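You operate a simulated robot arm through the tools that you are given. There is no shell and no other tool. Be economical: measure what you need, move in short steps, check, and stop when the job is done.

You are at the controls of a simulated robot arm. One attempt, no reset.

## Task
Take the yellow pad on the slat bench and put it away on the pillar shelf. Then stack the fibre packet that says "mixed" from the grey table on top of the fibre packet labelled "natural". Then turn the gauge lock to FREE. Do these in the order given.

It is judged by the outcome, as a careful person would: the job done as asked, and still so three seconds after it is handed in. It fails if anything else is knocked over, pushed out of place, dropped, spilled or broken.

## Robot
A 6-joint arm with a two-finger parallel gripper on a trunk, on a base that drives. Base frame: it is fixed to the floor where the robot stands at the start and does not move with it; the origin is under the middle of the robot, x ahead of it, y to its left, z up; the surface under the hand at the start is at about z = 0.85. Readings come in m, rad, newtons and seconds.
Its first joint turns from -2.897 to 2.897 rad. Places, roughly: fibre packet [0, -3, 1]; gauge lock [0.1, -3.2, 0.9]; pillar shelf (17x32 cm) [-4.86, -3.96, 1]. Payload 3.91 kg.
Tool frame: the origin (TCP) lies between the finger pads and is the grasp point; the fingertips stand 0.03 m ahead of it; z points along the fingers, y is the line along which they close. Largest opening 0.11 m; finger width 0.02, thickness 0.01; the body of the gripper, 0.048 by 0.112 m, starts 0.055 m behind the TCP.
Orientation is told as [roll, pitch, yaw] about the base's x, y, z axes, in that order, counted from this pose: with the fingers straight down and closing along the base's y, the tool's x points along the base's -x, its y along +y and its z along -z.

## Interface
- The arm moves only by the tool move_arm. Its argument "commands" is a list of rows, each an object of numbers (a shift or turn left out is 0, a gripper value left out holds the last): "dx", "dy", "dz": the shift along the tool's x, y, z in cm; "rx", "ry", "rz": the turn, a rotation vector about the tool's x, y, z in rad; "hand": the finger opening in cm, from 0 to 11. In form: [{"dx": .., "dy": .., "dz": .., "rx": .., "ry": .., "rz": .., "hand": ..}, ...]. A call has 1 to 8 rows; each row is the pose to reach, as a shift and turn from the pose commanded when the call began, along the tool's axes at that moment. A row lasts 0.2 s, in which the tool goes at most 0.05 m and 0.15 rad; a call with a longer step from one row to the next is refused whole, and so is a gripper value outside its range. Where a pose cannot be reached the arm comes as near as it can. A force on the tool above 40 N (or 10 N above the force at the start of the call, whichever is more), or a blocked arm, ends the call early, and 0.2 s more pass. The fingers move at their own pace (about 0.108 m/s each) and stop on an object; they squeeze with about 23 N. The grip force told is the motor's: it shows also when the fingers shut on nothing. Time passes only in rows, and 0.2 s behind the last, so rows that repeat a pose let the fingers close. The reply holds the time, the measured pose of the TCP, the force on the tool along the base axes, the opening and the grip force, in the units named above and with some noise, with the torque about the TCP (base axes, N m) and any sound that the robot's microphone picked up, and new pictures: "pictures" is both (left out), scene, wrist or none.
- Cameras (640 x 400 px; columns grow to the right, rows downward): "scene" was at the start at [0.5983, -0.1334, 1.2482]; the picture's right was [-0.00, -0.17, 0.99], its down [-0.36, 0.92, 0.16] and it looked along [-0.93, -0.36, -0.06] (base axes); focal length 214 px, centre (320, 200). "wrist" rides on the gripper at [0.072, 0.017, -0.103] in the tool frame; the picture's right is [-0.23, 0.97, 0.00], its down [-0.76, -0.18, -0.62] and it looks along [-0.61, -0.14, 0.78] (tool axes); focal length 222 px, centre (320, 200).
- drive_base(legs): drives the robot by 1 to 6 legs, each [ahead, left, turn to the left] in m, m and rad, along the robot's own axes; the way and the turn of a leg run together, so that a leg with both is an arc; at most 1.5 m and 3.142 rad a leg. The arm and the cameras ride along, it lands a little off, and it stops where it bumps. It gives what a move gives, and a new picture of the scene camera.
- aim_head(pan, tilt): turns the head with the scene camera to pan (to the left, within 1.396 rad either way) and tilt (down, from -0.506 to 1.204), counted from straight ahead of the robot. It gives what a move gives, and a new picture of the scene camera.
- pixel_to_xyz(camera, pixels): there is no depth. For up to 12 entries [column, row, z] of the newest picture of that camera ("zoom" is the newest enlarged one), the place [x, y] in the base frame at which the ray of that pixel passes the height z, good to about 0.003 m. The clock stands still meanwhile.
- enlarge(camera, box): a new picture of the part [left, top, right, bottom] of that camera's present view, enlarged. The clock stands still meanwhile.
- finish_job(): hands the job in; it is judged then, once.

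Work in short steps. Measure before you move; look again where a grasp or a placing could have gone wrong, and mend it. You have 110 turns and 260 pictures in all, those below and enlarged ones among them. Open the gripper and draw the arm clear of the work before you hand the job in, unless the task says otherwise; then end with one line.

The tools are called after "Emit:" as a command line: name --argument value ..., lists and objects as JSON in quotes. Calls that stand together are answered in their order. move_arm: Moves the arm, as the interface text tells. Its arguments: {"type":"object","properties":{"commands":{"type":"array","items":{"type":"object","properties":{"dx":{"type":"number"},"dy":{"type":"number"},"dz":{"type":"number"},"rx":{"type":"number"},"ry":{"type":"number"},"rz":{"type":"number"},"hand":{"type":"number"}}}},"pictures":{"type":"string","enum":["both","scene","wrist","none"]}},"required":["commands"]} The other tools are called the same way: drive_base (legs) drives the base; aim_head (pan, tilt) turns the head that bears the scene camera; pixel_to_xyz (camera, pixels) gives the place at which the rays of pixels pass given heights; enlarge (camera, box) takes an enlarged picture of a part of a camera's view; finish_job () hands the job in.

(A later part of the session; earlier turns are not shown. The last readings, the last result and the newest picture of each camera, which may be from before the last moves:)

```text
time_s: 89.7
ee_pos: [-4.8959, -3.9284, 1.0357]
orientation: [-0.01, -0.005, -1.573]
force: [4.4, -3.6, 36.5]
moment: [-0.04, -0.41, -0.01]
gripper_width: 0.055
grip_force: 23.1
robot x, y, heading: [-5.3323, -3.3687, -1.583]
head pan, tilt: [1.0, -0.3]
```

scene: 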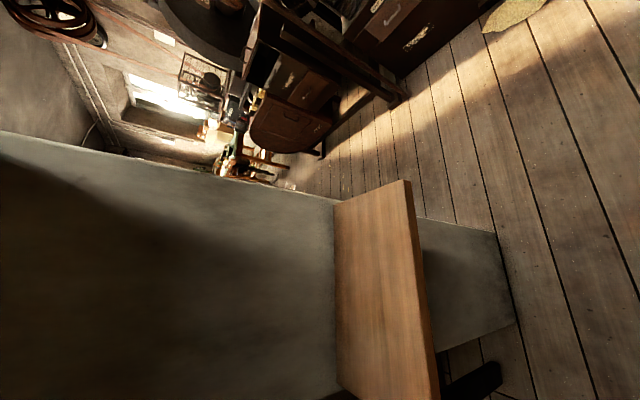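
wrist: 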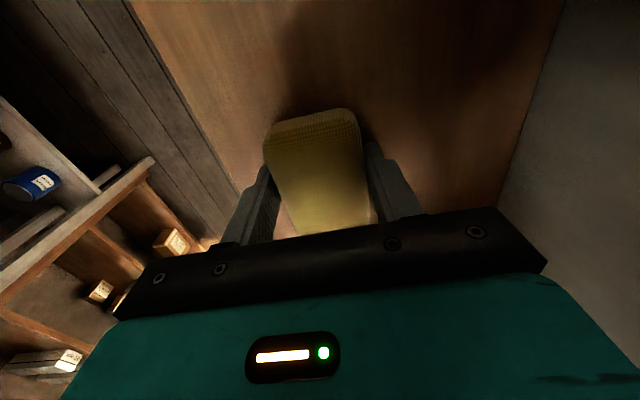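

Contact (36 N): the pad is on the shelf. I ease up slightly, open to 8.5 cm and rise.

Emit:
move_arm --commands '[{"dz": -0.2}, {"dz": -0.2, "hand": 8.5}, {"dz": -0.2, "hand": 8.5}, {"dz": -3, "hand": 8.5}, {"dz": -7}, {"dz": -11}, {"dz": -14}]' --pictures "wrist"

```text
time_s: 91.3
ee_pos: [-4.8934, -3.9265, 1.1752]
orientation: [-0.014, -0.001, -1.575]
force: [-1.0, 0.4, 0.4]
moment: [-0.02, -0.01, -0.01]
gripper_width: 0.085
grip_force: 0.0
robot x, y, heading: [-5.3316, -3.3728, -1.581]
head pan, tilt: [1.0, -0.3]
```

wrist: 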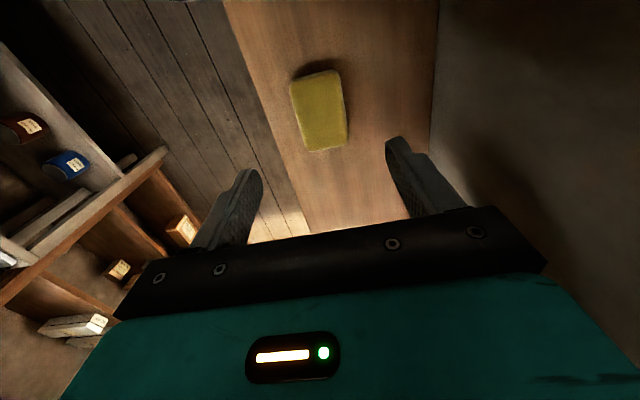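

The pad lies well on the shelf. I draw the arm back the way it came and pitch it for a forward view.

Emit:
move_arm --commands '[{"dy": -4.5, "dz": -2}, {"dy": -9, "dz": -4}, {"dy": -13.5, "dz": -5}, {"dy": -18, "dz": -5}, {"dy": -22.5, "dz": -5}, {"dy": -27, "dz": -5}, {"dy": -31.5, "dz": -5}, {"dy": -36, "dz": -5}]' --pictures "none"

Emit:
move_arm --commands '[{"ry": -0.14}, {"ry": -0.28}, {"ry": -0.42}, {"ry": -0.55}]' --pictures "none"

Emit:
aim_head --pan 0.8 --tilt 0

```text
time_s: 93.1
ee_pos: [-5.2543, -3.9286, 1.2269]
orientation: [-0.014, 0.0, -1.573]
force: [-0.4, -0.1, -0.1]
moment: [0.06, 0.02, -0.01]
gripper_width: 0.0848
grip_force: 0.1
robot x, y, heading: [-5.3292, -3.3747, -1.576]
head pan, tilt: [1.0, -0.3]
```

```text
time_s: 94.1
ee_pos: [-5.2541, -3.9285, 1.2269]
orientation: [-0.015, -0.552, -1.564]
force: [0.6, -0.5, -0.5]
moment: [0.03, 0.0, 0.01]
gripper_width: 0.085
grip_force: 0.0
robot x, y, heading: [-5.3347, -3.3743, -1.581]
head pan, tilt: [1.0, -0.3]
```

```text
time_s: 94.9
ee_pos: [-5.2519, -3.9288, 1.2291]
orientation: [-0.017, -0.549, -1.563]
force: [-0.1, -0.2, 0.3]
moment: [0.01, 0.0, -0.01]
gripper_width: 0.085
grip_force: 0.1
robot x, y, heading: [-5.3269, -3.3755, -1.578]
head pan, tilt: [0.799, 0.0]
```

scene: 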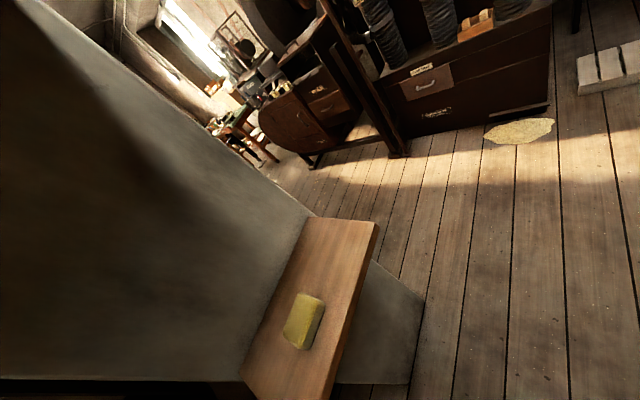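

The pad sits on the shelf at (302,322). I back out of the aisle and turn east toward the corridor.

Emit:
drive_base --legs '[[-0.5, 0.0, 0], [-0.65, 0.2, 0], [0, 0, 1.58]]'

Emit:
aim_head --pan 0 --tilt -0.5

```text
time_s: 105.0
ee_pos: [-4.5555, -2.1656, 1.2283]
orientation: [-0.016, -0.55, 0.008]
force: [0.0, -0.5, -0.1]
moment: [-0.01, 0.0, 0.02]
gripper_width: 0.0851
grip_force: 0.0
robot x, y, heading: [-5.1084, -2.2433, -0.009]
head pan, tilt: [0.799, 0.0]
```

scene: 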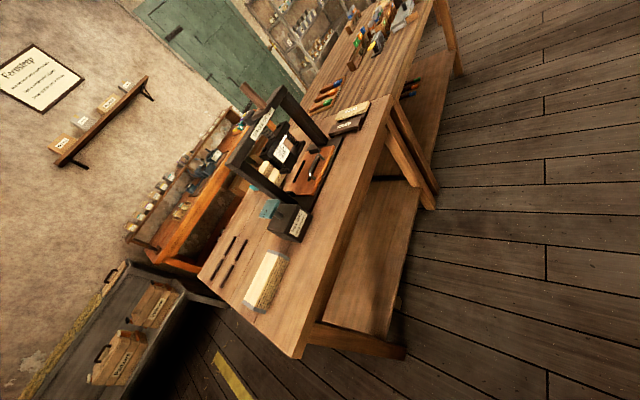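

```text
time_s: 106.1
ee_pos: [-4.5552, -2.1639, 1.2275]
orientation: [-0.016, -0.549, 0.006]
force: [0.9, 0.2, 0.4]
moment: [0.01, -0.03, 0.02]
gripper_width: 0.085
grip_force: 0.1
robot x, y, heading: [-5.1135, -2.2423, -0.008]
head pan, tilt: [0.0, -0.499]
```

scene: 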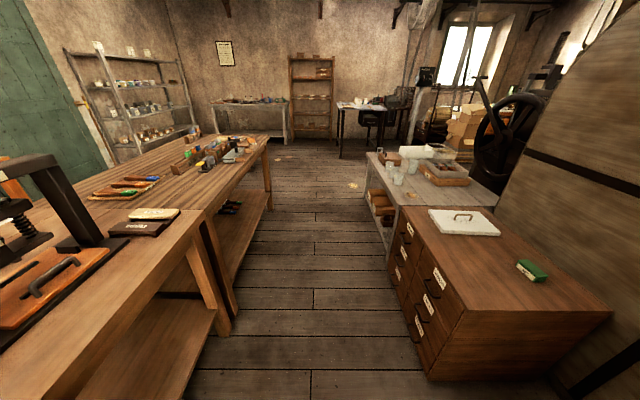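

Corridor clear. I drive east 4.2 m along y≈-2.2, keeping clear of the tables.

Emit:
drive_base --legs '[[1.4, 0, 0], [1.4, 0, 0], [1.2, 0.1, 0]]'

```text
time_s: 125.5
ee_pos: [-0.5377, -1.9982, 1.2289]
orientation: [-0.015, -0.55, 0.047]
force: [0.3, -0.6, 0.5]
moment: [0.03, -0.01, -0.02]
gripper_width: 0.0848
grip_force: 0.0
robot x, y, heading: [-1.0912, -2.0971, 0.03]
head pan, tilt: [0.0, -0.499]
```

scene: 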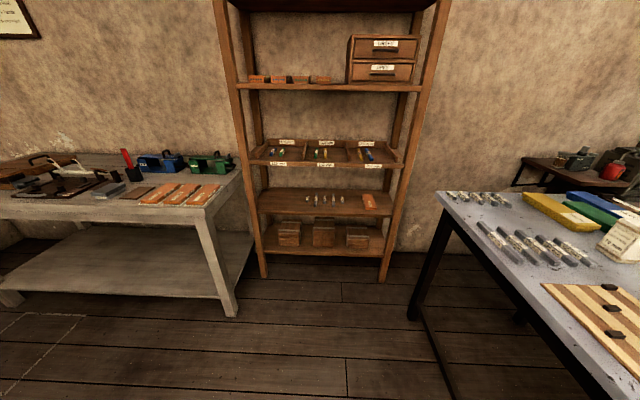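

The grey table is at right. I measure its edges and items and zoom in.

Emit:
pixel_to_xyz --camera "scene" --pixels '[[440, 194, 0.88], [636, 378, 0.88], [414, 320, 0], [440, 194, 0.85], [636, 378, 0.85], [265, 278, 0], [383, 282, 0]]'

Emit:
drive_base --legs '[[0.6, 0, 0], [0, 0, -1.2]]'

```text
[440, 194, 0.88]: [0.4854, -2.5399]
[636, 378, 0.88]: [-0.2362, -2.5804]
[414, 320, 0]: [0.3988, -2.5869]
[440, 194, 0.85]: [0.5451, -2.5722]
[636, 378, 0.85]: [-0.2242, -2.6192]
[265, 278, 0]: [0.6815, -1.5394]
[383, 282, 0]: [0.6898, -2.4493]
```

```text
time_s: 131.9
ee_pos: [-0.1952, -2.5621, 1.2281]
orientation: [-0.017, -0.55, -1.159]
force: [-0.4, 0.1, 0.6]
moment: [0.02, -0.02, 0.02]
gripper_width: 0.0851
grip_force: 0.1
robot x, y, heading: [-0.4854, -2.078, -1.178]
head pan, tilt: [0.0, -0.499]
```

scene: 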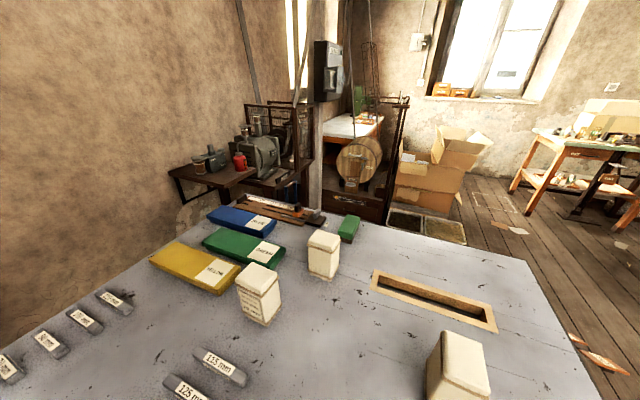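

Three white packets are visible at (258,292), (323,253), (458,365). I zoom to read the labels and find the gauge lock.

Emit:
enlarge --camera "scene" --box '[130, 190, 370, 340]'

Emit:
enlarge --camera "scene" --box '[340, 250, 580, 400]'

Emit:
pixel_to_xyz --camera "scene" --pixels '[[262, 325, 0.85], [262, 325, 0.88], [325, 279, 0.85], [440, 400, 0.85], [375, 285, 0.85], [495, 330, 0.85], [265, 275, 1.0], [460, 350, 1.0], [320, 220, 0.88]]'

```text
2.67 times, centred on (250, 265) of scene
```

zoom: 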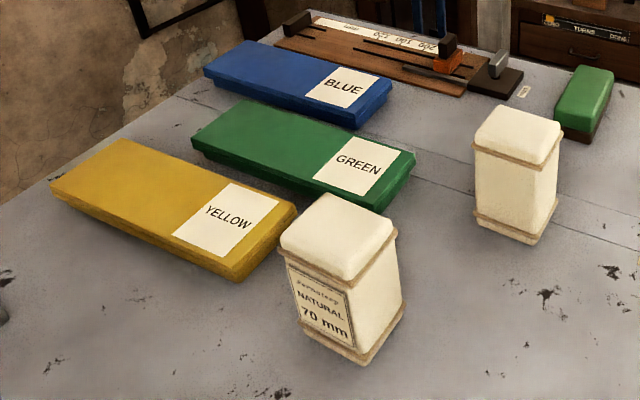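

```text
2.67 times, centred on (460, 325) of scene
```

zoom: 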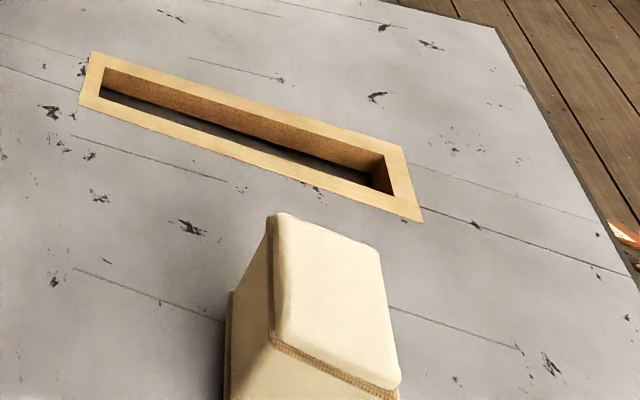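

```text
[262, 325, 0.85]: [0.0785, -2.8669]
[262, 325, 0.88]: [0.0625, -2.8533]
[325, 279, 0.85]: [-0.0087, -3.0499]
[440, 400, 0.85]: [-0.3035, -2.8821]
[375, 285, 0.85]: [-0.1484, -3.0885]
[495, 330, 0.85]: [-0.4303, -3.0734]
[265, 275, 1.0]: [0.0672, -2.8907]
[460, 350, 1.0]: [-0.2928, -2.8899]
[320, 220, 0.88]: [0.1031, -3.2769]
```

"NATURAL 70 mm" is the packet near (0.07,-2.9). To read the other two I back off a little and face south.

Emit:
drive_base --legs '[[0, 0, -0.39], [-0.3, 0.25, 0]]'

Emit:
enlarge --camera "scene" --box '[200, 150, 440, 300]'

```text
time_s: 135.6
ee_pos: [-0.1545, -2.332, 1.2286]
orientation: [-0.016, -0.55, -1.556]
force: [0.1, -0.1, 0.4]
moment: [-0.01, 0.0, 0.02]
gripper_width: 0.0849
grip_force: 0.1
robot x, y, heading: [-0.2354, -1.7797, -1.571]
head pan, tilt: [0.0, -0.499]
```

scene: 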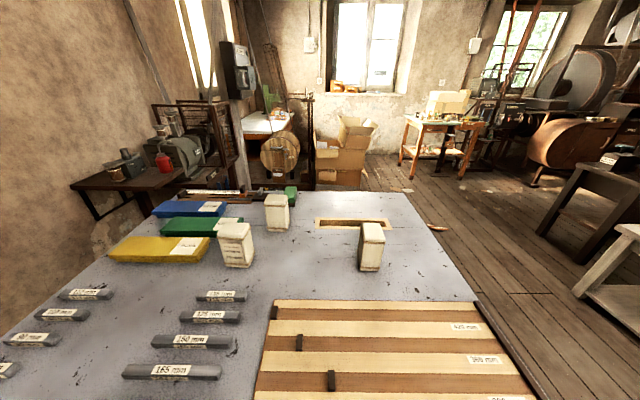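

```text
2.67 times, centred on (320, 225) of scene
```

zoom: 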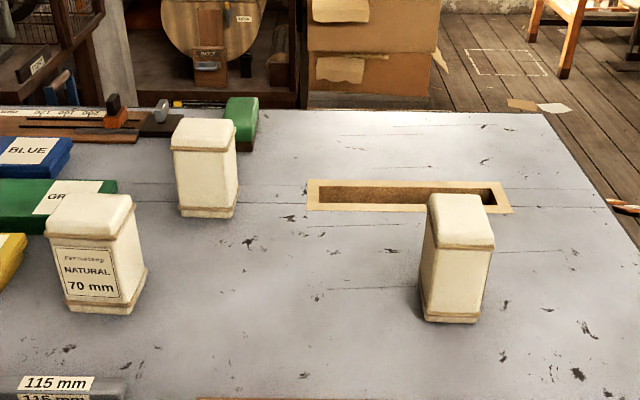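

The other two packets are blank on the north side. I drive round to the west end to see their other faces.

Emit:
drive_base --legs '[[0, -0.9, 0], [1.3, 0, 0], [0, 0, 1.2]]'

```text
time_s: 149.6
ee_pos: [-0.5685, -3.1823, 1.2284]
orientation: [-0.016, -0.549, -0.302]
force: [0.2, 0.2, -0.5]
moment: [0.01, -0.03, -0.04]
gripper_width: 0.0851
grip_force: 0.1
robot x, y, heading: [-1.1191, -3.0884, -0.314]
head pan, tilt: [0.0, -0.499]
```

scene: 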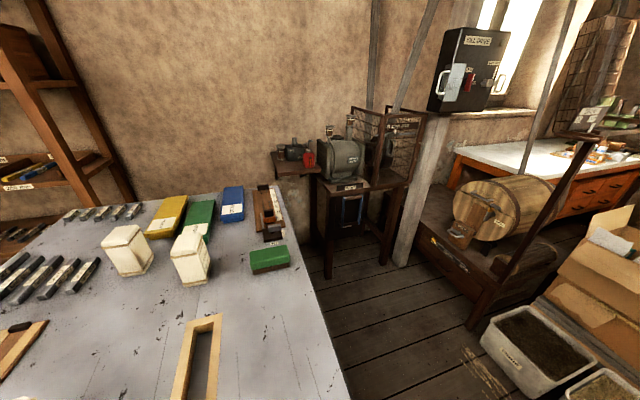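

South faces come into view. I zoom on the packets and pan left for the near one.

Emit:
enlarge --camera "scene" --box '[80, 170, 320, 320]'

Emit:
aim_head --pan 0.9 --tilt -0.2

```text
2.67 times, centred on (200, 245) of scene
```

zoom: 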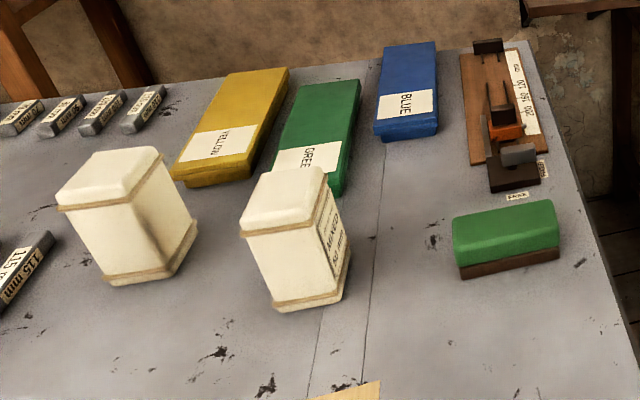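

```text
time_s: 150.8
ee_pos: [-0.5685, -3.1823, 1.2277]
orientation: [-0.016, -0.549, -0.302]
force: [-0.5, 0.7, 0.1]
moment: [0.03, 0.0, 0.03]
gripper_width: 0.0849
grip_force: 0.0
robot x, y, heading: [-1.1233, -3.0903, -0.317]
head pan, tilt: [0.901, -0.201]
```

scene: 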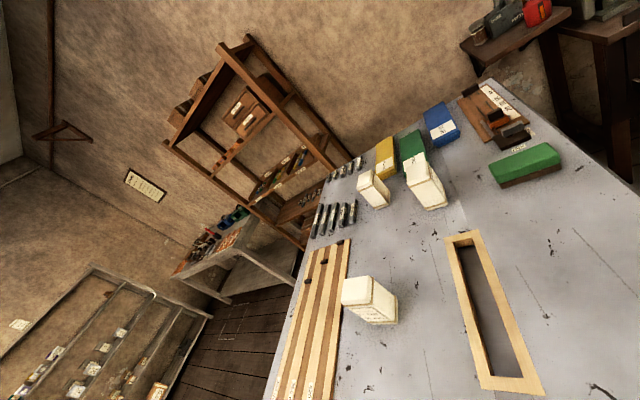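

B's south face seems to say "MIXED..."; I zoom closely on both B (427,185) and C (370,300).

Emit:
enlarge --camera "scene" --box '[390, 140, 470, 220]'

Emit:
enlarge --camera "scene" --box '[330, 260, 410, 340]'

```text
5.00 times, centred on (430, 180) of scene
```

zoom: 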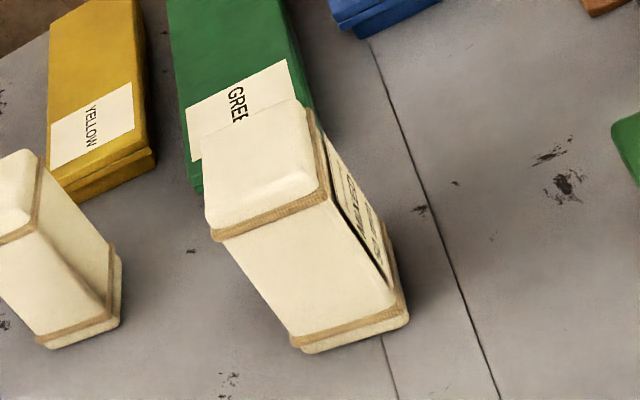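

```text
5.00 times, centred on (370, 300) of scene
```

zoom: 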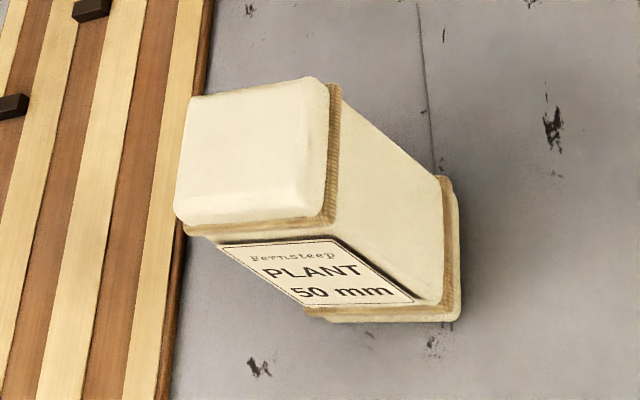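

B is MIXED and C is PLANT. I return to the north side, centred on the packets.

Emit:
drive_base --legs '[[0, 0, -1.25], [-1.3, 0, 0], [0, 1.12, 0], [0.4, 0, 0]]'

Emit:
aim_head --pan 0 --tilt 0

```text
time_s: 167.9
ee_pos: [0.0945, -2.6983, 1.2274]
orientation: [-0.015, -0.55, -1.532]
force: [-0.2, 0.3, 0.6]
moment: [-0.02, 0.01, 0.02]
gripper_width: 0.0851
grip_force: 0.1
robot x, y, heading: [-0.0019, -2.1449, -1.545]
head pan, tilt: [0.901, -0.201]
```

scene: 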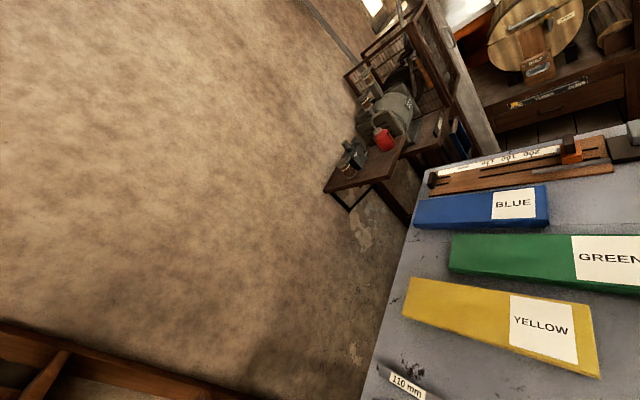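

```text
time_s: 169.1
ee_pos: [0.0948, -2.698, 1.2279]
orientation: [-0.014, -0.55, -1.53]
force: [0.1, -0.3, 0.6]
moment: [0.0, 0.01, 0.01]
gripper_width: 0.0849
grip_force: 0.0
robot x, y, heading: [0.0013, -2.1492, -1.549]
head pan, tilt: [0.0, 0.0]
```

scene: 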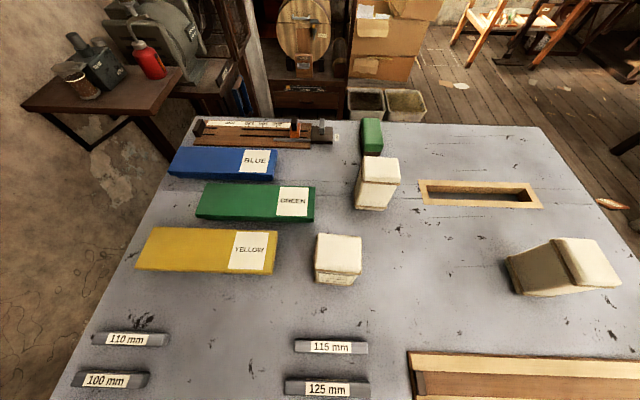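

I bring the tool vertical at about z=1.28 for a straight-down measurement of the packets.

Emit:
move_arm --commands '[{"ry": 0.14, "dz": -1}, {"ry": 0.28, "dz": -2}, {"ry": 0.42, "dz": -4, "dx": -2}, {"ry": 0.55, "dz": -6, "dx": -4}]' --pictures "scene"

```text
time_s: 170.1
ee_pos: [0.0973, -2.7006, 1.2994]
orientation: [-0.012, 0.0, -1.538]
force: [-0.1, 0.6, 1.2]
moment: [-0.1, -0.03, -0.02]
gripper_width: 0.0852
grip_force: 0.1
robot x, y, heading: [-0.0027, -2.1461, -1.546]
head pan, tilt: [0.0, 0.0]
```

scene: 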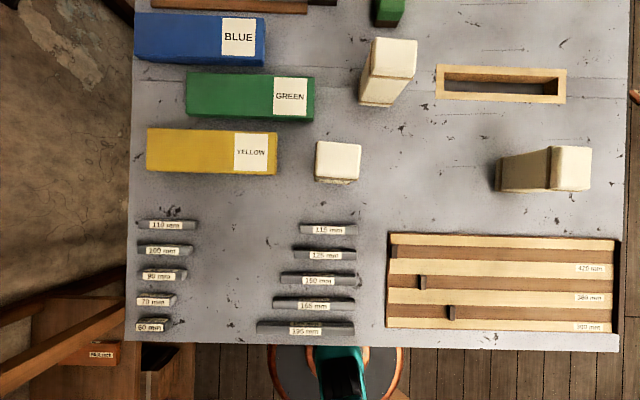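

A clean top-down view. I zoom on packets A and B to pick corner pixels.

Emit:
enlarge --camera "scene" --box '[290, 20, 450, 200]'

Emit:
pixel_to_xyz --camera "scene" --pixels '[[320, 200, 0.85], [320, 200, 1.0], [129, 338, 0.85], [617, 350, 0.85], [129, 338, 0.9], [617, 350, 0.9]]'

```text
2.22 times, centred on (370, 110) of scene
```

zoom: 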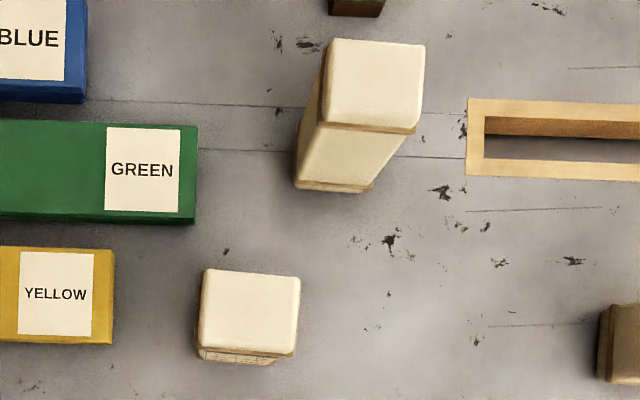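

```text
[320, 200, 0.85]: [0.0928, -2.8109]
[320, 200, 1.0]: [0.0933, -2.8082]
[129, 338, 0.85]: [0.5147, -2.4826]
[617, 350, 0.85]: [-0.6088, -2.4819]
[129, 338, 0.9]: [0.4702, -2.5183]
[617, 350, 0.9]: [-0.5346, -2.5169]
```

Triangulating the table corner gives a table height ≈0.90; packets are ≈0.07×0.06 and ≈0.1 tall. I measure top corners of A and B.

Emit:
pixel_to_xyz --camera "scene" --pixels '[[372.3, 37, 0.995], [416.8, 40, 0.995], [372.3, 76.2, 0.995], [412.8, 79, 0.995], [358.7, 104.6, 0.9], [393.4, 105.5, 0.9], [317.7, 141.5, 0.995], [361, 145, 0.995], [316, 176, 0.995], [359, 178.5, 0.995], [320, 182, 0.9], [347, 183, 0.9]]'

```text
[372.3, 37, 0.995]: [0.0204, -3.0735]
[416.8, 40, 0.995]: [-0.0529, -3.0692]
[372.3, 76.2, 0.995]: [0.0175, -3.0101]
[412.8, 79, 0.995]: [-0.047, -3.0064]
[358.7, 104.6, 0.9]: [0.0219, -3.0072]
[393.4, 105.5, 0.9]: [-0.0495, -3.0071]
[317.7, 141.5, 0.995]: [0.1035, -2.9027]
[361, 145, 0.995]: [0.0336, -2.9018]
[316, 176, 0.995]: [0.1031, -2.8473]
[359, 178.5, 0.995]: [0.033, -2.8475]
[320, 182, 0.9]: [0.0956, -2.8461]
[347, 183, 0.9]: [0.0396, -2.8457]
```

B centre (-0.0155,-3.040), A centre (0.068,-2.875), both square to the base axes, tops z≈0.995. I move above B with the hand fully open.

Emit:
move_arm --commands '[{"dx": -4.2, "dy": -1.55, "rz": 0.033, "hand": 11}, {"dx": -8.4, "dy": -3.1, "rz": 0.033}, {"dx": -12.6, "dy": -4.65, "rz": 0.033}, {"dx": -16.8, "dy": -6.2, "rz": 0.033}, {"dx": -21, "dy": -7.75, "rz": 0.033}, {"dx": -25.2, "dy": -9.3, "rz": 0.033}, {"dx": -29.4, "dy": -10.85, "rz": 0.033}, {"dx": -33.55, "dy": -12.4, "rz": 0.033}]' --pictures "none"

Emit:
move_arm --commands '[{"dz": 4.5}, {"dz": 9}, {"dz": 13.5}, {"dz": 18}]' --pictures "both"

```text
time_s: 171.9
ee_pos: [-0.013, -2.9808, 1.23]
orientation: [-0.015, -0.016, -1.572]
force: [0.2, 0.1, 0.7]
moment: [-0.07, -0.01, 0.01]
gripper_width: 0.1102
grip_force: 0.2
out of reach, approached as far as the arm can: row 2, 3, 4, 5, 6, 7, 8
robot x, y, heading: [-0.0019, -2.1495, -1.545]
head pan, tilt: [0.0, 0.0]
```

```text
time_s: 172.9
ee_pos: [-0.0162, -2.9805, 1.0489]
orientation: [-0.016, 0.001, -1.57]
force: [1.0, -0.1, 0.8]
moment: [-0.02, -0.01, -0.03]
gripper_width: 0.1101
grip_force: 0.1
robot x, y, heading: [-0.0042, -2.1452, -1.545]
head pan, tilt: [0.0, 0.0]
```

scene: 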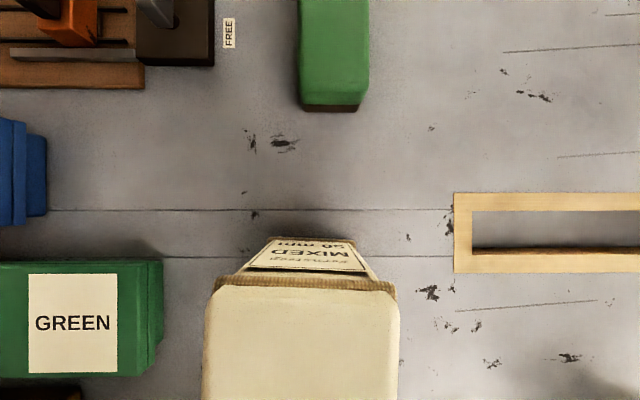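
wrist: 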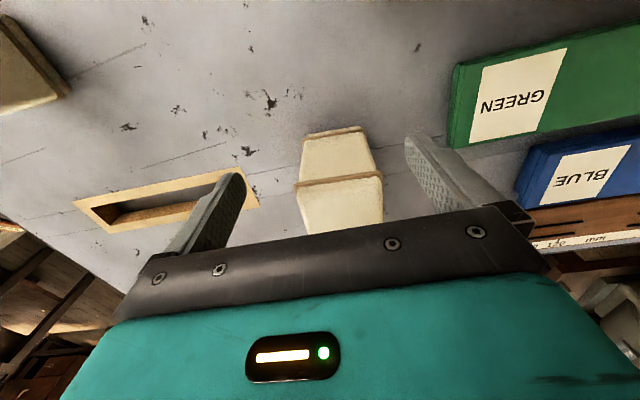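

The label "MIXED" is readable on top of this view, so the target is right. I verify its top corners from here.

Emit:
pixel_to_xyz --camera "scene" --pixels '[[208, 286, 0.99], [398, 290, 0.99], [204, 395, 0.99], [399, 395, 0.99], [272, 238, 0.9], [352, 240, 0.9]]'

Emit:
pixel_to_xyz --camera "wrist" --pixels '[[297, 187, 0.99], [382, 177, 0.99], [303, 139, 0.9], [365, 128, 0.9]]'

```text
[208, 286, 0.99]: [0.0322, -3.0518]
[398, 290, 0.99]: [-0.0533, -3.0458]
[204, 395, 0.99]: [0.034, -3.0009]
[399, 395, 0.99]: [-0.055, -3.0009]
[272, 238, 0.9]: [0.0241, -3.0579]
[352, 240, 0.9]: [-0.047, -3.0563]
```

```text
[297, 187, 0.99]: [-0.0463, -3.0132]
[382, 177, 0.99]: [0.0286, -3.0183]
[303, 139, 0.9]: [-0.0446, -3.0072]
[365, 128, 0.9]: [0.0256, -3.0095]
```

Refined: B centre (-0.0115,-3.033), top ≈1.005. I move 5.2 cm forward, down to TCP z≈0.965, and close.

Emit:
move_arm --commands '[{"dx": -2.6, "dy": 0.3}, {"dx": -5.2, "dy": 0.5}, {"dx": -5.2, "dy": 0.5, "dz": 3}, {"dx": -5.2, "dy": 0.5, "dz": 6}, {"dx": -5.2, "dy": 0.5, "dz": 8.4}]' --pictures "wrist"

```text
time_s: 174.1
ee_pos: [-0.0101, -3.0305, 0.9655]
orientation: [-0.014, -0.001, -1.572]
force: [0.1, 1.1, 2.5]
moment: [0.02, -0.12, 0.01]
gripper_width: 0.1103
grip_force: 0.1
robot x, y, heading: [-0.0024, -2.1426, -1.55]
head pan, tilt: [0.0, 0.0]
```

wrist: 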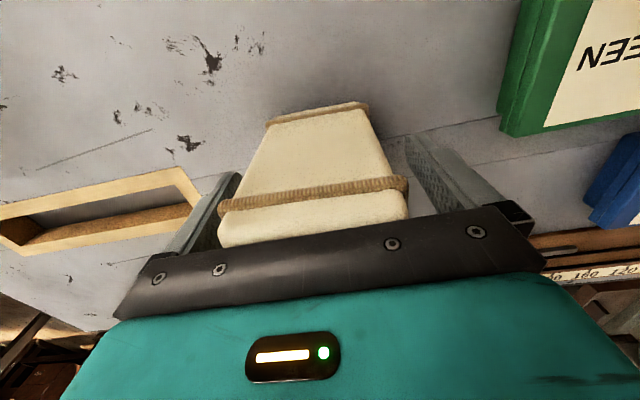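

The fingers straddle B evenly. I close and check the grip.

Emit:
move_arm --commands '[{"hand": 8}, {"hand": 5.5}, {"hand": 5.5}, {"hand": 5.5}]' --pictures "wrist"

```text
time_s: 175.1
ee_pos: [-0.0111, -3.0308, 0.9658]
orientation: [-0.015, 0.0, -1.57]
force: [1.5, 0.2, 3.1]
moment: [0.01, -0.22, -0.02]
gripper_width: 0.0704
grip_force: 22.9
robot x, y, heading: [-0.0025, -2.1436, -1.547]
head pan, tilt: [0.0, 0.0]
```

wrist: 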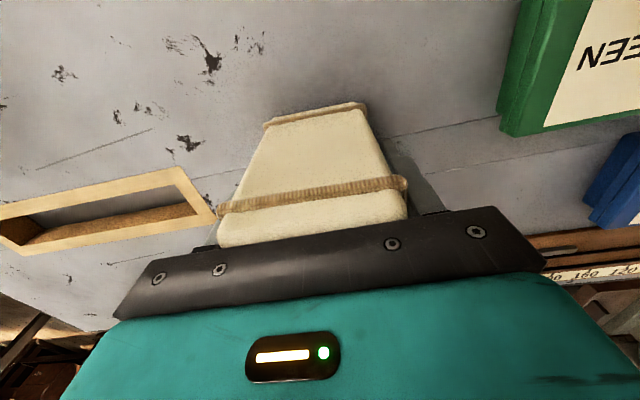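

Held at 0.0704 m. I lift 14 cm straight up, then move back over A.

Emit:
move_arm --commands '[{"dz": -2}, {"dz": -6}, {"dz": -10}, {"dz": -14}, {"dz": -14}]' --pictures "wrist"

Emit:
move_arm --commands '[{"dx": 4, "dy": 2}, {"dx": 8, "dy": 4}, {"dx": 12, "dy": 6}, {"dx": 16, "dy": 7.95}, {"dx": 16, "dy": 7.95}]' --pictures "both"

```text
time_s: 176.3
ee_pos: [-0.0088, -3.0305, 1.1041]
orientation: [-0.013, 0.0, -1.571]
force: [-0.1, -0.5, -1.6]
moment: [-0.01, 0.04, 0.01]
gripper_width: 0.0702
grip_force: 23.4
robot x, y, heading: [-0.0011, -2.146, -1.548]
head pan, tilt: [0.0, 0.0]
```

wrist: 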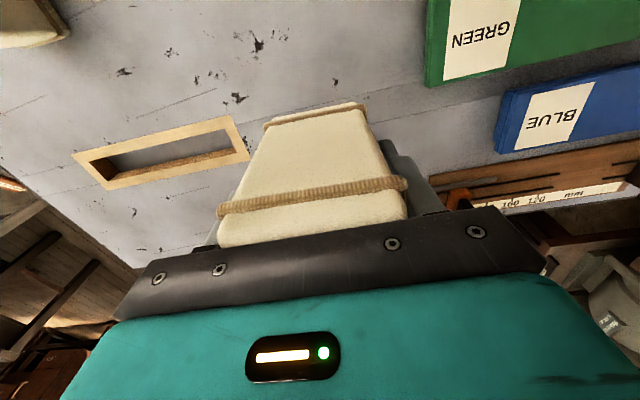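

```text
time_s: 177.5
ee_pos: [0.0706, -2.8687, 1.1054]
orientation: [-0.015, 0.001, -1.569]
force: [-0.4, 1.0, -0.9]
moment: [0.02, -0.02, 0.0]
gripper_width: 0.0704
grip_force: 22.7
robot x, y, heading: [-0.0042, -2.1426, -1.55]
head pan, tilt: [0.0, 0.0]
```

scene: 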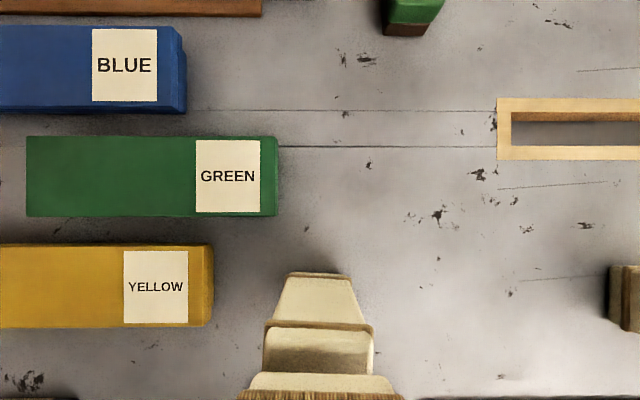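
wrist: 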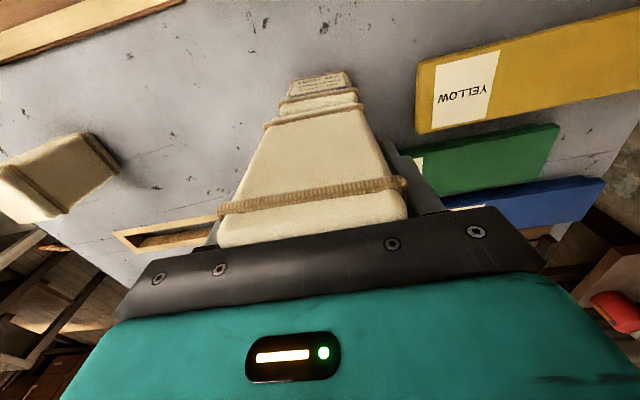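

B hangs above A; I zoom in both views to check the alignment before lowering.

Emit:
enlarge --camera "scene" --box '[200, 250, 440, 400]'

Emit:
enlarge --camera "wrist" --box '[220, 50, 420, 175]'

Emit:
pixel_to_xyz --camera "scene" --pixels '[[267, 321, 1.0], [373, 326, 1.0], [267, 321, 0.98], [373, 326, 0.98], [286, 273, 0.9], [351, 278, 0.9]]'

```text
2.67 times, centred on (320, 325) of scene
```

zoom: 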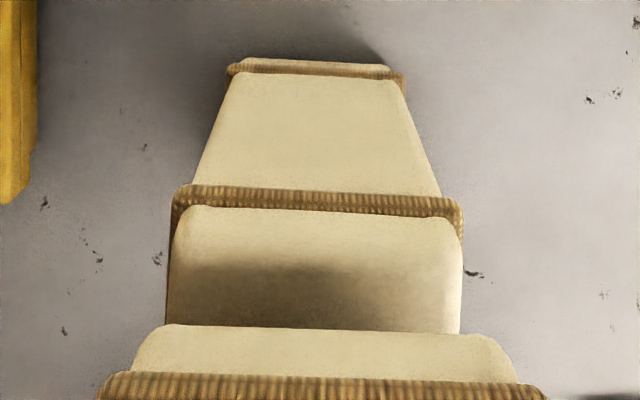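

```text
3.20 times, centred on (320, 112) of wrist
```

zoom: 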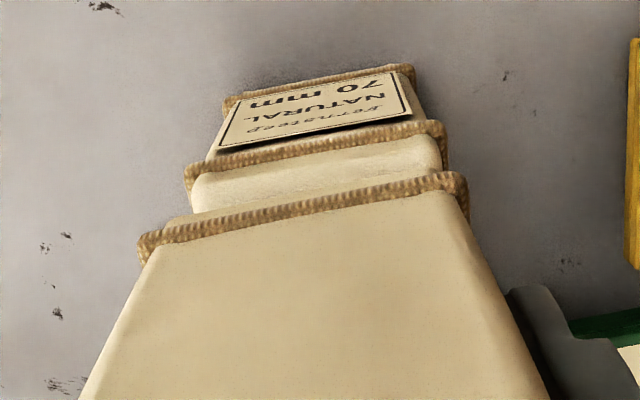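

```text
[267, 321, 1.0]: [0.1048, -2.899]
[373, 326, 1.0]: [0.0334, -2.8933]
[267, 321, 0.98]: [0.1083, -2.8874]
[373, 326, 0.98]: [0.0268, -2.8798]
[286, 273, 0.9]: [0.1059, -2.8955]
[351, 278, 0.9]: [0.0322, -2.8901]
```

Alignment is within 2 mm. I lower 2.6 cm and then feel for contact.

Emit:
move_arm --commands '[{"dz": 1.3, "dy": -0.1}, {"dz": 2.4, "dy": -0.1}, {"dz": 2.7, "dy": -0.1}]' --pictures "none"

Emit:
move_arm --commands '[{"dz": 0.2}, {"dz": 0.4}]' --pictures "wrist"

```text
time_s: 178.2
ee_pos: [0.07, -2.8681, 1.0855]
orientation: [-0.01, -0.011, -1.57]
force: [-0.5, 0.7, 15.3]
moment: [0.43, -0.57, 0.05]
gripper_width: 0.0703
grip_force: 23.3
robot x, y, heading: [-0.0025, -2.1477, -1.546]
head pan, tilt: [0.0, 0.0]
stopped in row 3: the force on the tool passed its limit at 49 N (the readings are from after the stop); the commanded pose is now the measured one
```

```text
time_s: 178.8
ee_pos: [0.0698, -2.8676, 1.0858]
orientation: [-0.011, -0.017, -1.571]
force: [-0.7, -0.4, 13.4]
moment: [0.35, -0.49, 0.03]
gripper_width: 0.0701
grip_force: 23.3
robot x, y, heading: [-0.0045, -2.1479, -1.547]
head pan, tilt: [0.0, 0.0]
stopped in row 2: the force on the tool passed its limit at 44 N (the readings are from after the stop); the commanded pose is now the measured one
```

wrist: 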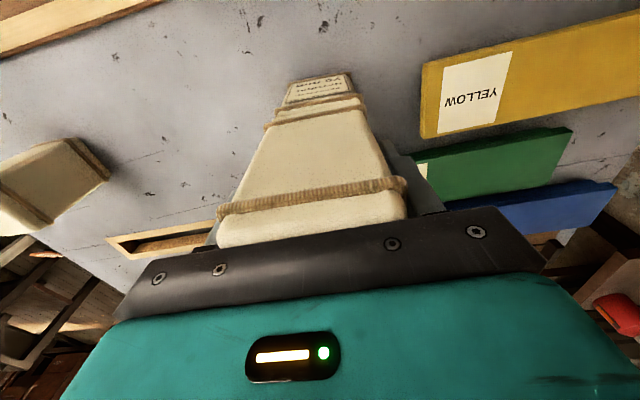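

Contact at TCP z=1.0857: B rests on A. I ease up 1.5 mm, level the small tilt, open slowly and check.

Emit:
move_arm --commands '[{"dz": -0.15, "ry": 0.016}, {"dz": -0.15, "ry": 0.016}, {"dz": -0.15, "ry": 0.016, "hand": 7.6}, {"dz": -0.15, "ry": 0.016, "hand": 8.5}, {"dz": -0.15, "ry": 0.016, "hand": 10.5}]' --pictures "wrist"

```text
time_s: 179.9
ee_pos: [0.0702, -2.8681, 1.0848]
orientation: [-0.011, 0.003, -1.57]
force: [-1.0, -0.2, 5.2]
moment: [-0.02, -0.21, -0.02]
gripper_width: 0.105
grip_force: 0.1
robot x, y, heading: [-0.0053, -2.1455, -1.544]
head pan, tilt: [0.0, 0.0]
```

wrist: 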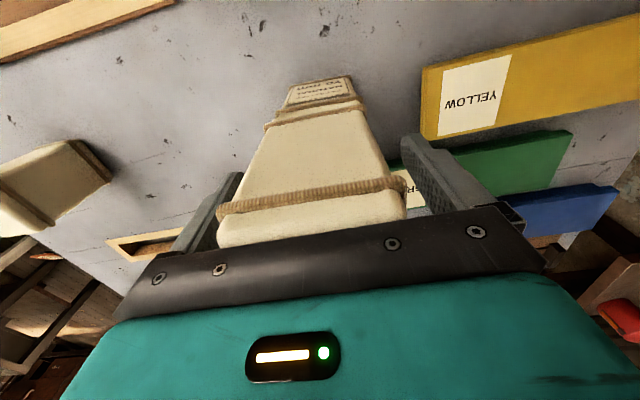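

Released; B stands still. I rise straight up.

Emit:
move_arm --commands '[{"dz": -0.5, "hand": 10.8}, {"dz": -2}, {"dz": -5}, {"dz": -9}, {"dz": -13}, {"dz": -17}]' --pictures "both"

```text
time_s: 181.3
ee_pos: [0.0693, -2.8683, 1.254]
orientation: [-0.01, 0.001, -1.572]
force: [0.1, 0.1, 0.5]
moment: [0.01, 0.0, 0.03]
gripper_width: 0.1082
grip_force: 0.1
robot x, y, heading: [0.0002, -2.1435, -1.55]
head pan, tilt: [0.0, 0.0]
```

scene: 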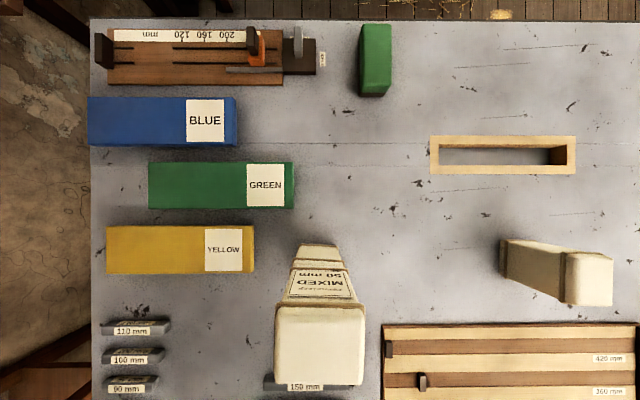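
wrist: 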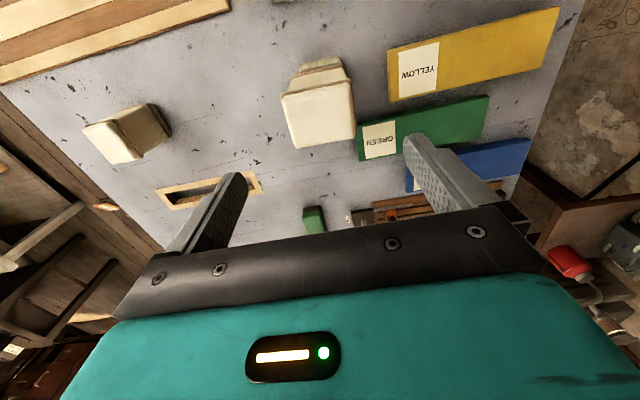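

Stack is good. Now I zoom on the gauge and its lock near (300,50).

Emit:
enlarge --camera "scene" --box '[220, 10, 348, 90]'

Emit:
pixel_to_xyz --camera "scene" --pixels '[[316, 38, 0.9], [316, 75, 0.9], [284, 40, 0.92], [297, 30, 0.95], [298, 60, 0.93], [262, 40, 0.95], [320, 22, 0.9], [320, 60, 0.9]]'

```text
5.00 times, centred on (284, 50) of scene
```

zoom: 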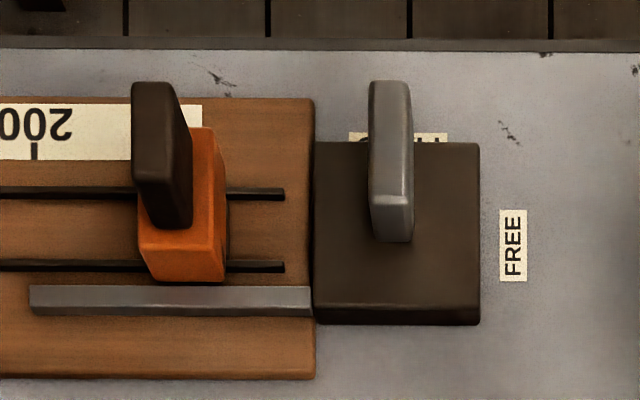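

```text
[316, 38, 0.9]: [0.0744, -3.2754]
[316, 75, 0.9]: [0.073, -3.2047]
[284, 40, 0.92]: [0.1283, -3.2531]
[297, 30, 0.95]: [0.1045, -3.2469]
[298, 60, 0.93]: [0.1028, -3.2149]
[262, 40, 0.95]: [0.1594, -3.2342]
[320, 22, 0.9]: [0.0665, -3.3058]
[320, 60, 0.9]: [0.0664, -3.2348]
```

The lock is a block at about (0.1,-3.23) with a grey lever pointing south (LOCK) and FREE on its west side. It is too far from here, so I retract and go round by the west end to the south-west corner.

Emit:
move_arm --commands '[{"dx": 4}, {"dx": 8, "ry": -0.12}, {"dx": 12, "ry": -0.24}, {"dx": 16, "ry": -0.36}, {"dx": 20, "ry": -0.48}]' --pictures "none"

Emit:
aim_head --pan 0 --tilt -0.5

Emit:
drive_base --legs '[[-0.35, 0, 0], [0, -1.1, 0], [1.3, 0, 0]]'

```text
time_s: 182.6
ee_pos: [0.0726, -2.671, 1.2544]
orientation: [-0.011, -0.478, -1.566]
force: [0.5, -0.4, 0.3]
moment: [0.1, 0.02, 0.01]
gripper_width: 0.1084
grip_force: 0.0
robot x, y, heading: [-0.0014, -2.1437, -1.546]
head pan, tilt: [0.0, 0.0]
```

```text
time_s: 183.5
ee_pos: [0.0722, -2.67, 1.2551]
orientation: [-0.012, -0.477, -1.565]
force: [-0.3, 0.7, 1.0]
moment: [0.02, 0.0, -0.01]
gripper_width: 0.1077
grip_force: 0.0
robot x, y, heading: [0.0016, -2.1502, -1.545]
head pan, tilt: [0.0, -0.499]
```

scene: 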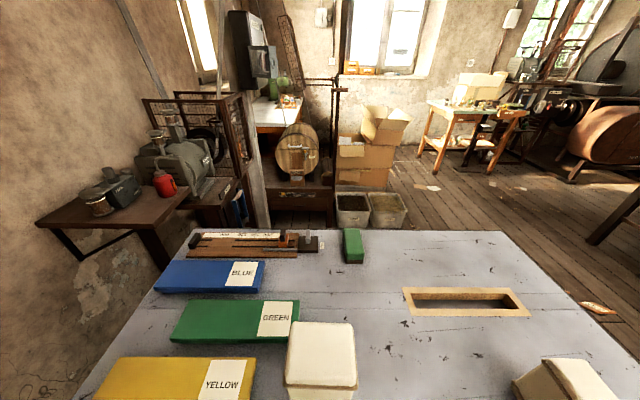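

```text
time_s: 197.2
ee_pos: [-0.9942, -3.6708, 1.2544]
orientation: [-0.013, -0.478, -1.569]
force: [0.4, 0.3, 0.4]
moment: [0.03, 0.0, 0.02]
gripper_width: 0.108
grip_force: 0.0
robot x, y, heading: [-1.0686, -3.1464, -1.55]
head pan, tilt: [0.0, -0.499]
```

scene: 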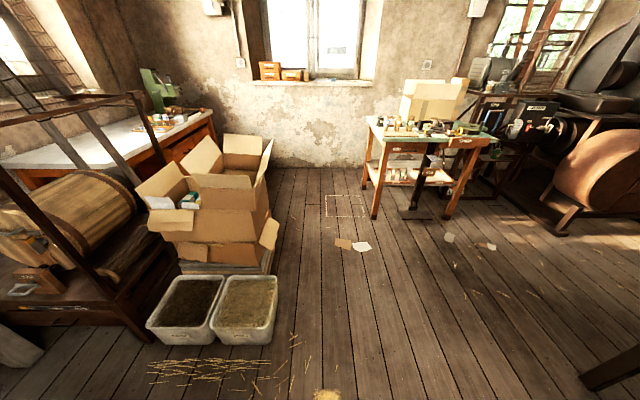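

I measure the trays and drum frame that bound the south strip.

Emit:
pixel_to_xyz --camera "scene" --pixels '[[150, 335, 0], [160, 347, 0], [270, 343, 0], [140, 340, 0], [5, 330, 0], [30, 360, 0], [277, 270, 0]]'

```text
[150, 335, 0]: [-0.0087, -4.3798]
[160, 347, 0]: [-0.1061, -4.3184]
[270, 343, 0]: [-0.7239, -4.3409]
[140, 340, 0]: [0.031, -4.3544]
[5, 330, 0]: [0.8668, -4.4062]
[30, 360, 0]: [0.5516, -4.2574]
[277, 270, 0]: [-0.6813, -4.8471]
```

Strip y from -3.32 to -4.32 is clear. I drive down to y≈-3.8, turn to face north-east and slide east.

Emit:
drive_base --legs '[[0.66, 0, 0], [0, 0, 2.4]]'

Emit:
drive_base --legs '[[0.42, -0.49, 0]]'

```text
time_s: 206.4
ee_pos: [-0.7372, -3.3757, 1.2562]
orientation: [-0.012, -0.477, 0.796]
force: [0.6, 0.1, -0.6]
moment: [-0.01, 0.01, -0.02]
gripper_width: 0.1081
grip_force: 0.0
robot x, y, heading: [-1.0557, -3.8009, 0.814]
head pan, tilt: [0.0, -0.499]
```

scene: 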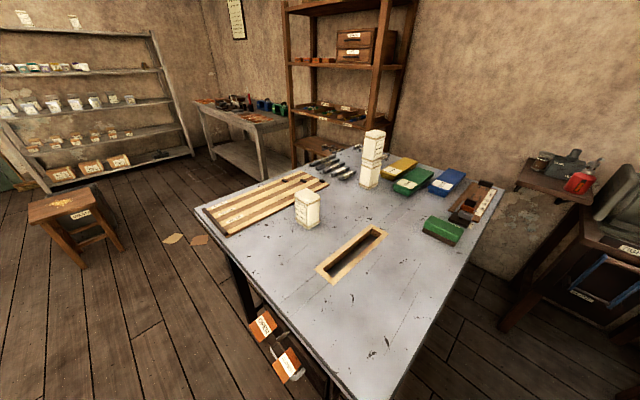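

```text
time_s: 210.0
ee_pos: [-0.09, -3.4089, 1.2556]
orientation: [-0.013, -0.478, 0.792]
force: [0.0, 0.9, -0.4]
moment: [0.0, 0.02, 0.03]
gripper_width: 0.1081
grip_force: 0.0
robot x, y, heading: [-0.4081, -3.8337, 0.812]
head pan, tilt: [0.0, -0.499]
```

scene: 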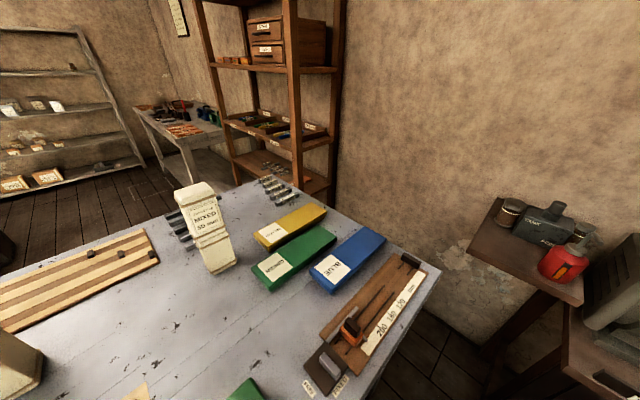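

The stack stands well. I look down at the lock with the tool upright.

Emit:
move_arm --commands '[{"ry": 0.14, "hand": 9}, {"ry": 0.28, "hand": 6}, {"ry": 0.42, "hand": 3}, {"ry": 0.477, "hand": 3}]' --pictures "none"

Emit:
aim_head --pan 0 --tilt -0.2

Emit:
enlarge --camera "scene" --box '[220, 80, 460, 230]'

```text
time_s: 211.0
ee_pos: [-0.0902, -3.4094, 1.2559]
orientation: [-0.01, 0.0, 0.785]
force: [0.2, -0.4, 0.4]
moment: [0.05, -0.04, 0.0]
gripper_width: 0.03
grip_force: 0.0
robot x, y, heading: [-0.4092, -3.8336, 0.811]
head pan, tilt: [0.0, -0.499]
```

```text
time_s: 211.8
ee_pos: [-0.091, -3.4077, 1.2558]
orientation: [-0.01, -0.001, 0.785]
force: [0.3, 0.1, -0.7]
moment: [0.0, 0.03, 0.0]
gripper_width: 0.0298
grip_force: 0.0
robot x, y, heading: [-0.4083, -3.8325, 0.809]
head pan, tilt: [0.0, -0.201]
```

scene: 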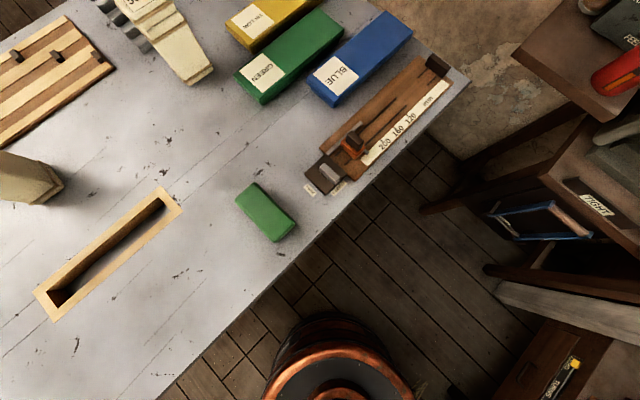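

```text
2.67 times, centred on (340, 155) of scene
```

zoom: 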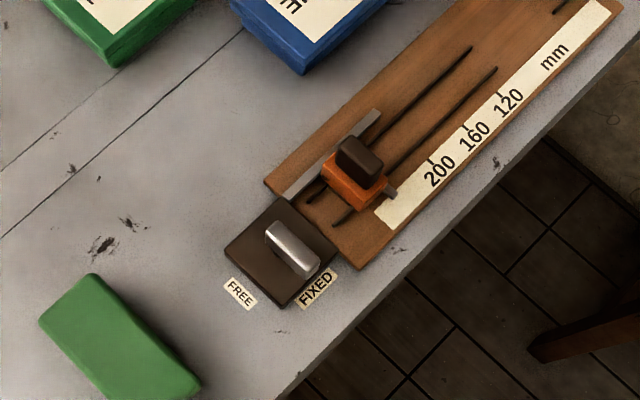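

The lever points to FIXED (south); FREE lies west of it. I move in closer and lower to measure it precisely.

Emit:
move_arm --commands '[{"dx": -3.5, "dz": 3}, {"dx": -7, "dz": 6}, {"dx": -10.5, "dz": 9}, {"dx": -13, "dz": 12}]' --pictures "wrist"

Emit:
aim_head --pan 0 --tilt 0

Emit:
enlarge --camera "scene" --box '[220, 120, 420, 245]'

```text
time_s: 212.8
ee_pos: [0.0006, -3.316, 1.1356]
orientation: [-0.009, -0.002, 0.784]
force: [-0.2, 0.3, 0.3]
moment: [0.05, -0.04, 0.0]
gripper_width: 0.0298
grip_force: 0.0
robot x, y, heading: [-0.4076, -3.8326, 0.813]
head pan, tilt: [0.0, -0.201]
```

wrist: 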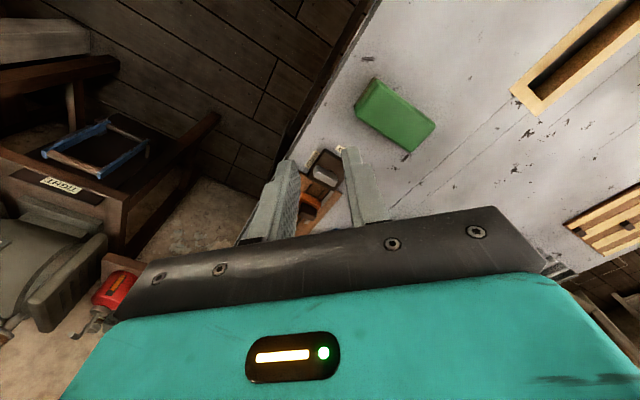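

```text
time_s: 213.6
ee_pos: [0.0021, -3.3161, 1.1357]
orientation: [-0.011, 0.0, 0.785]
force: [-0.8, 0.2, -0.3]
moment: [0.03, -0.01, -0.02]
gripper_width: 0.0302
grip_force: 0.0
robot x, y, heading: [-0.4088, -3.8317, 0.812]
head pan, tilt: [0.0, 0.0]
```

scene: 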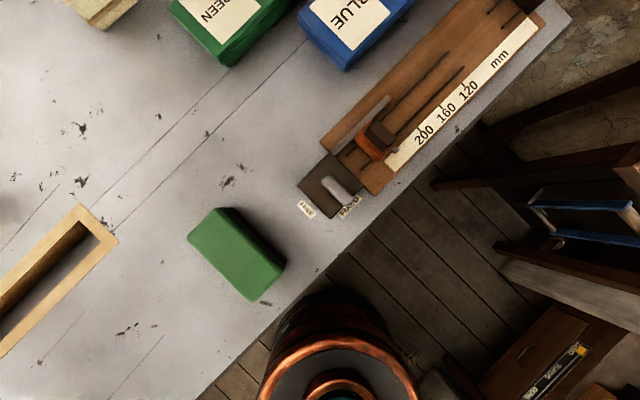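

```text
3.20 times, centred on (320, 182) of scene
```

zoom: 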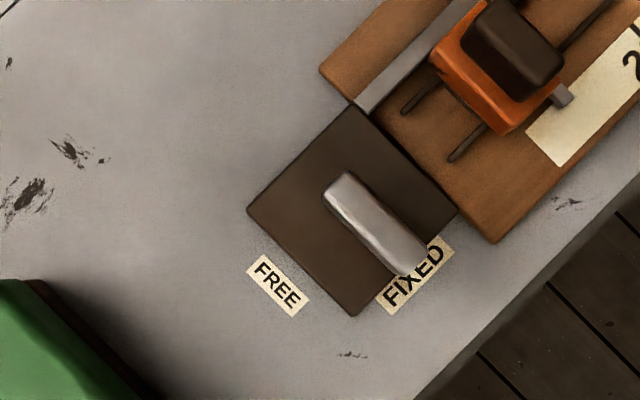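

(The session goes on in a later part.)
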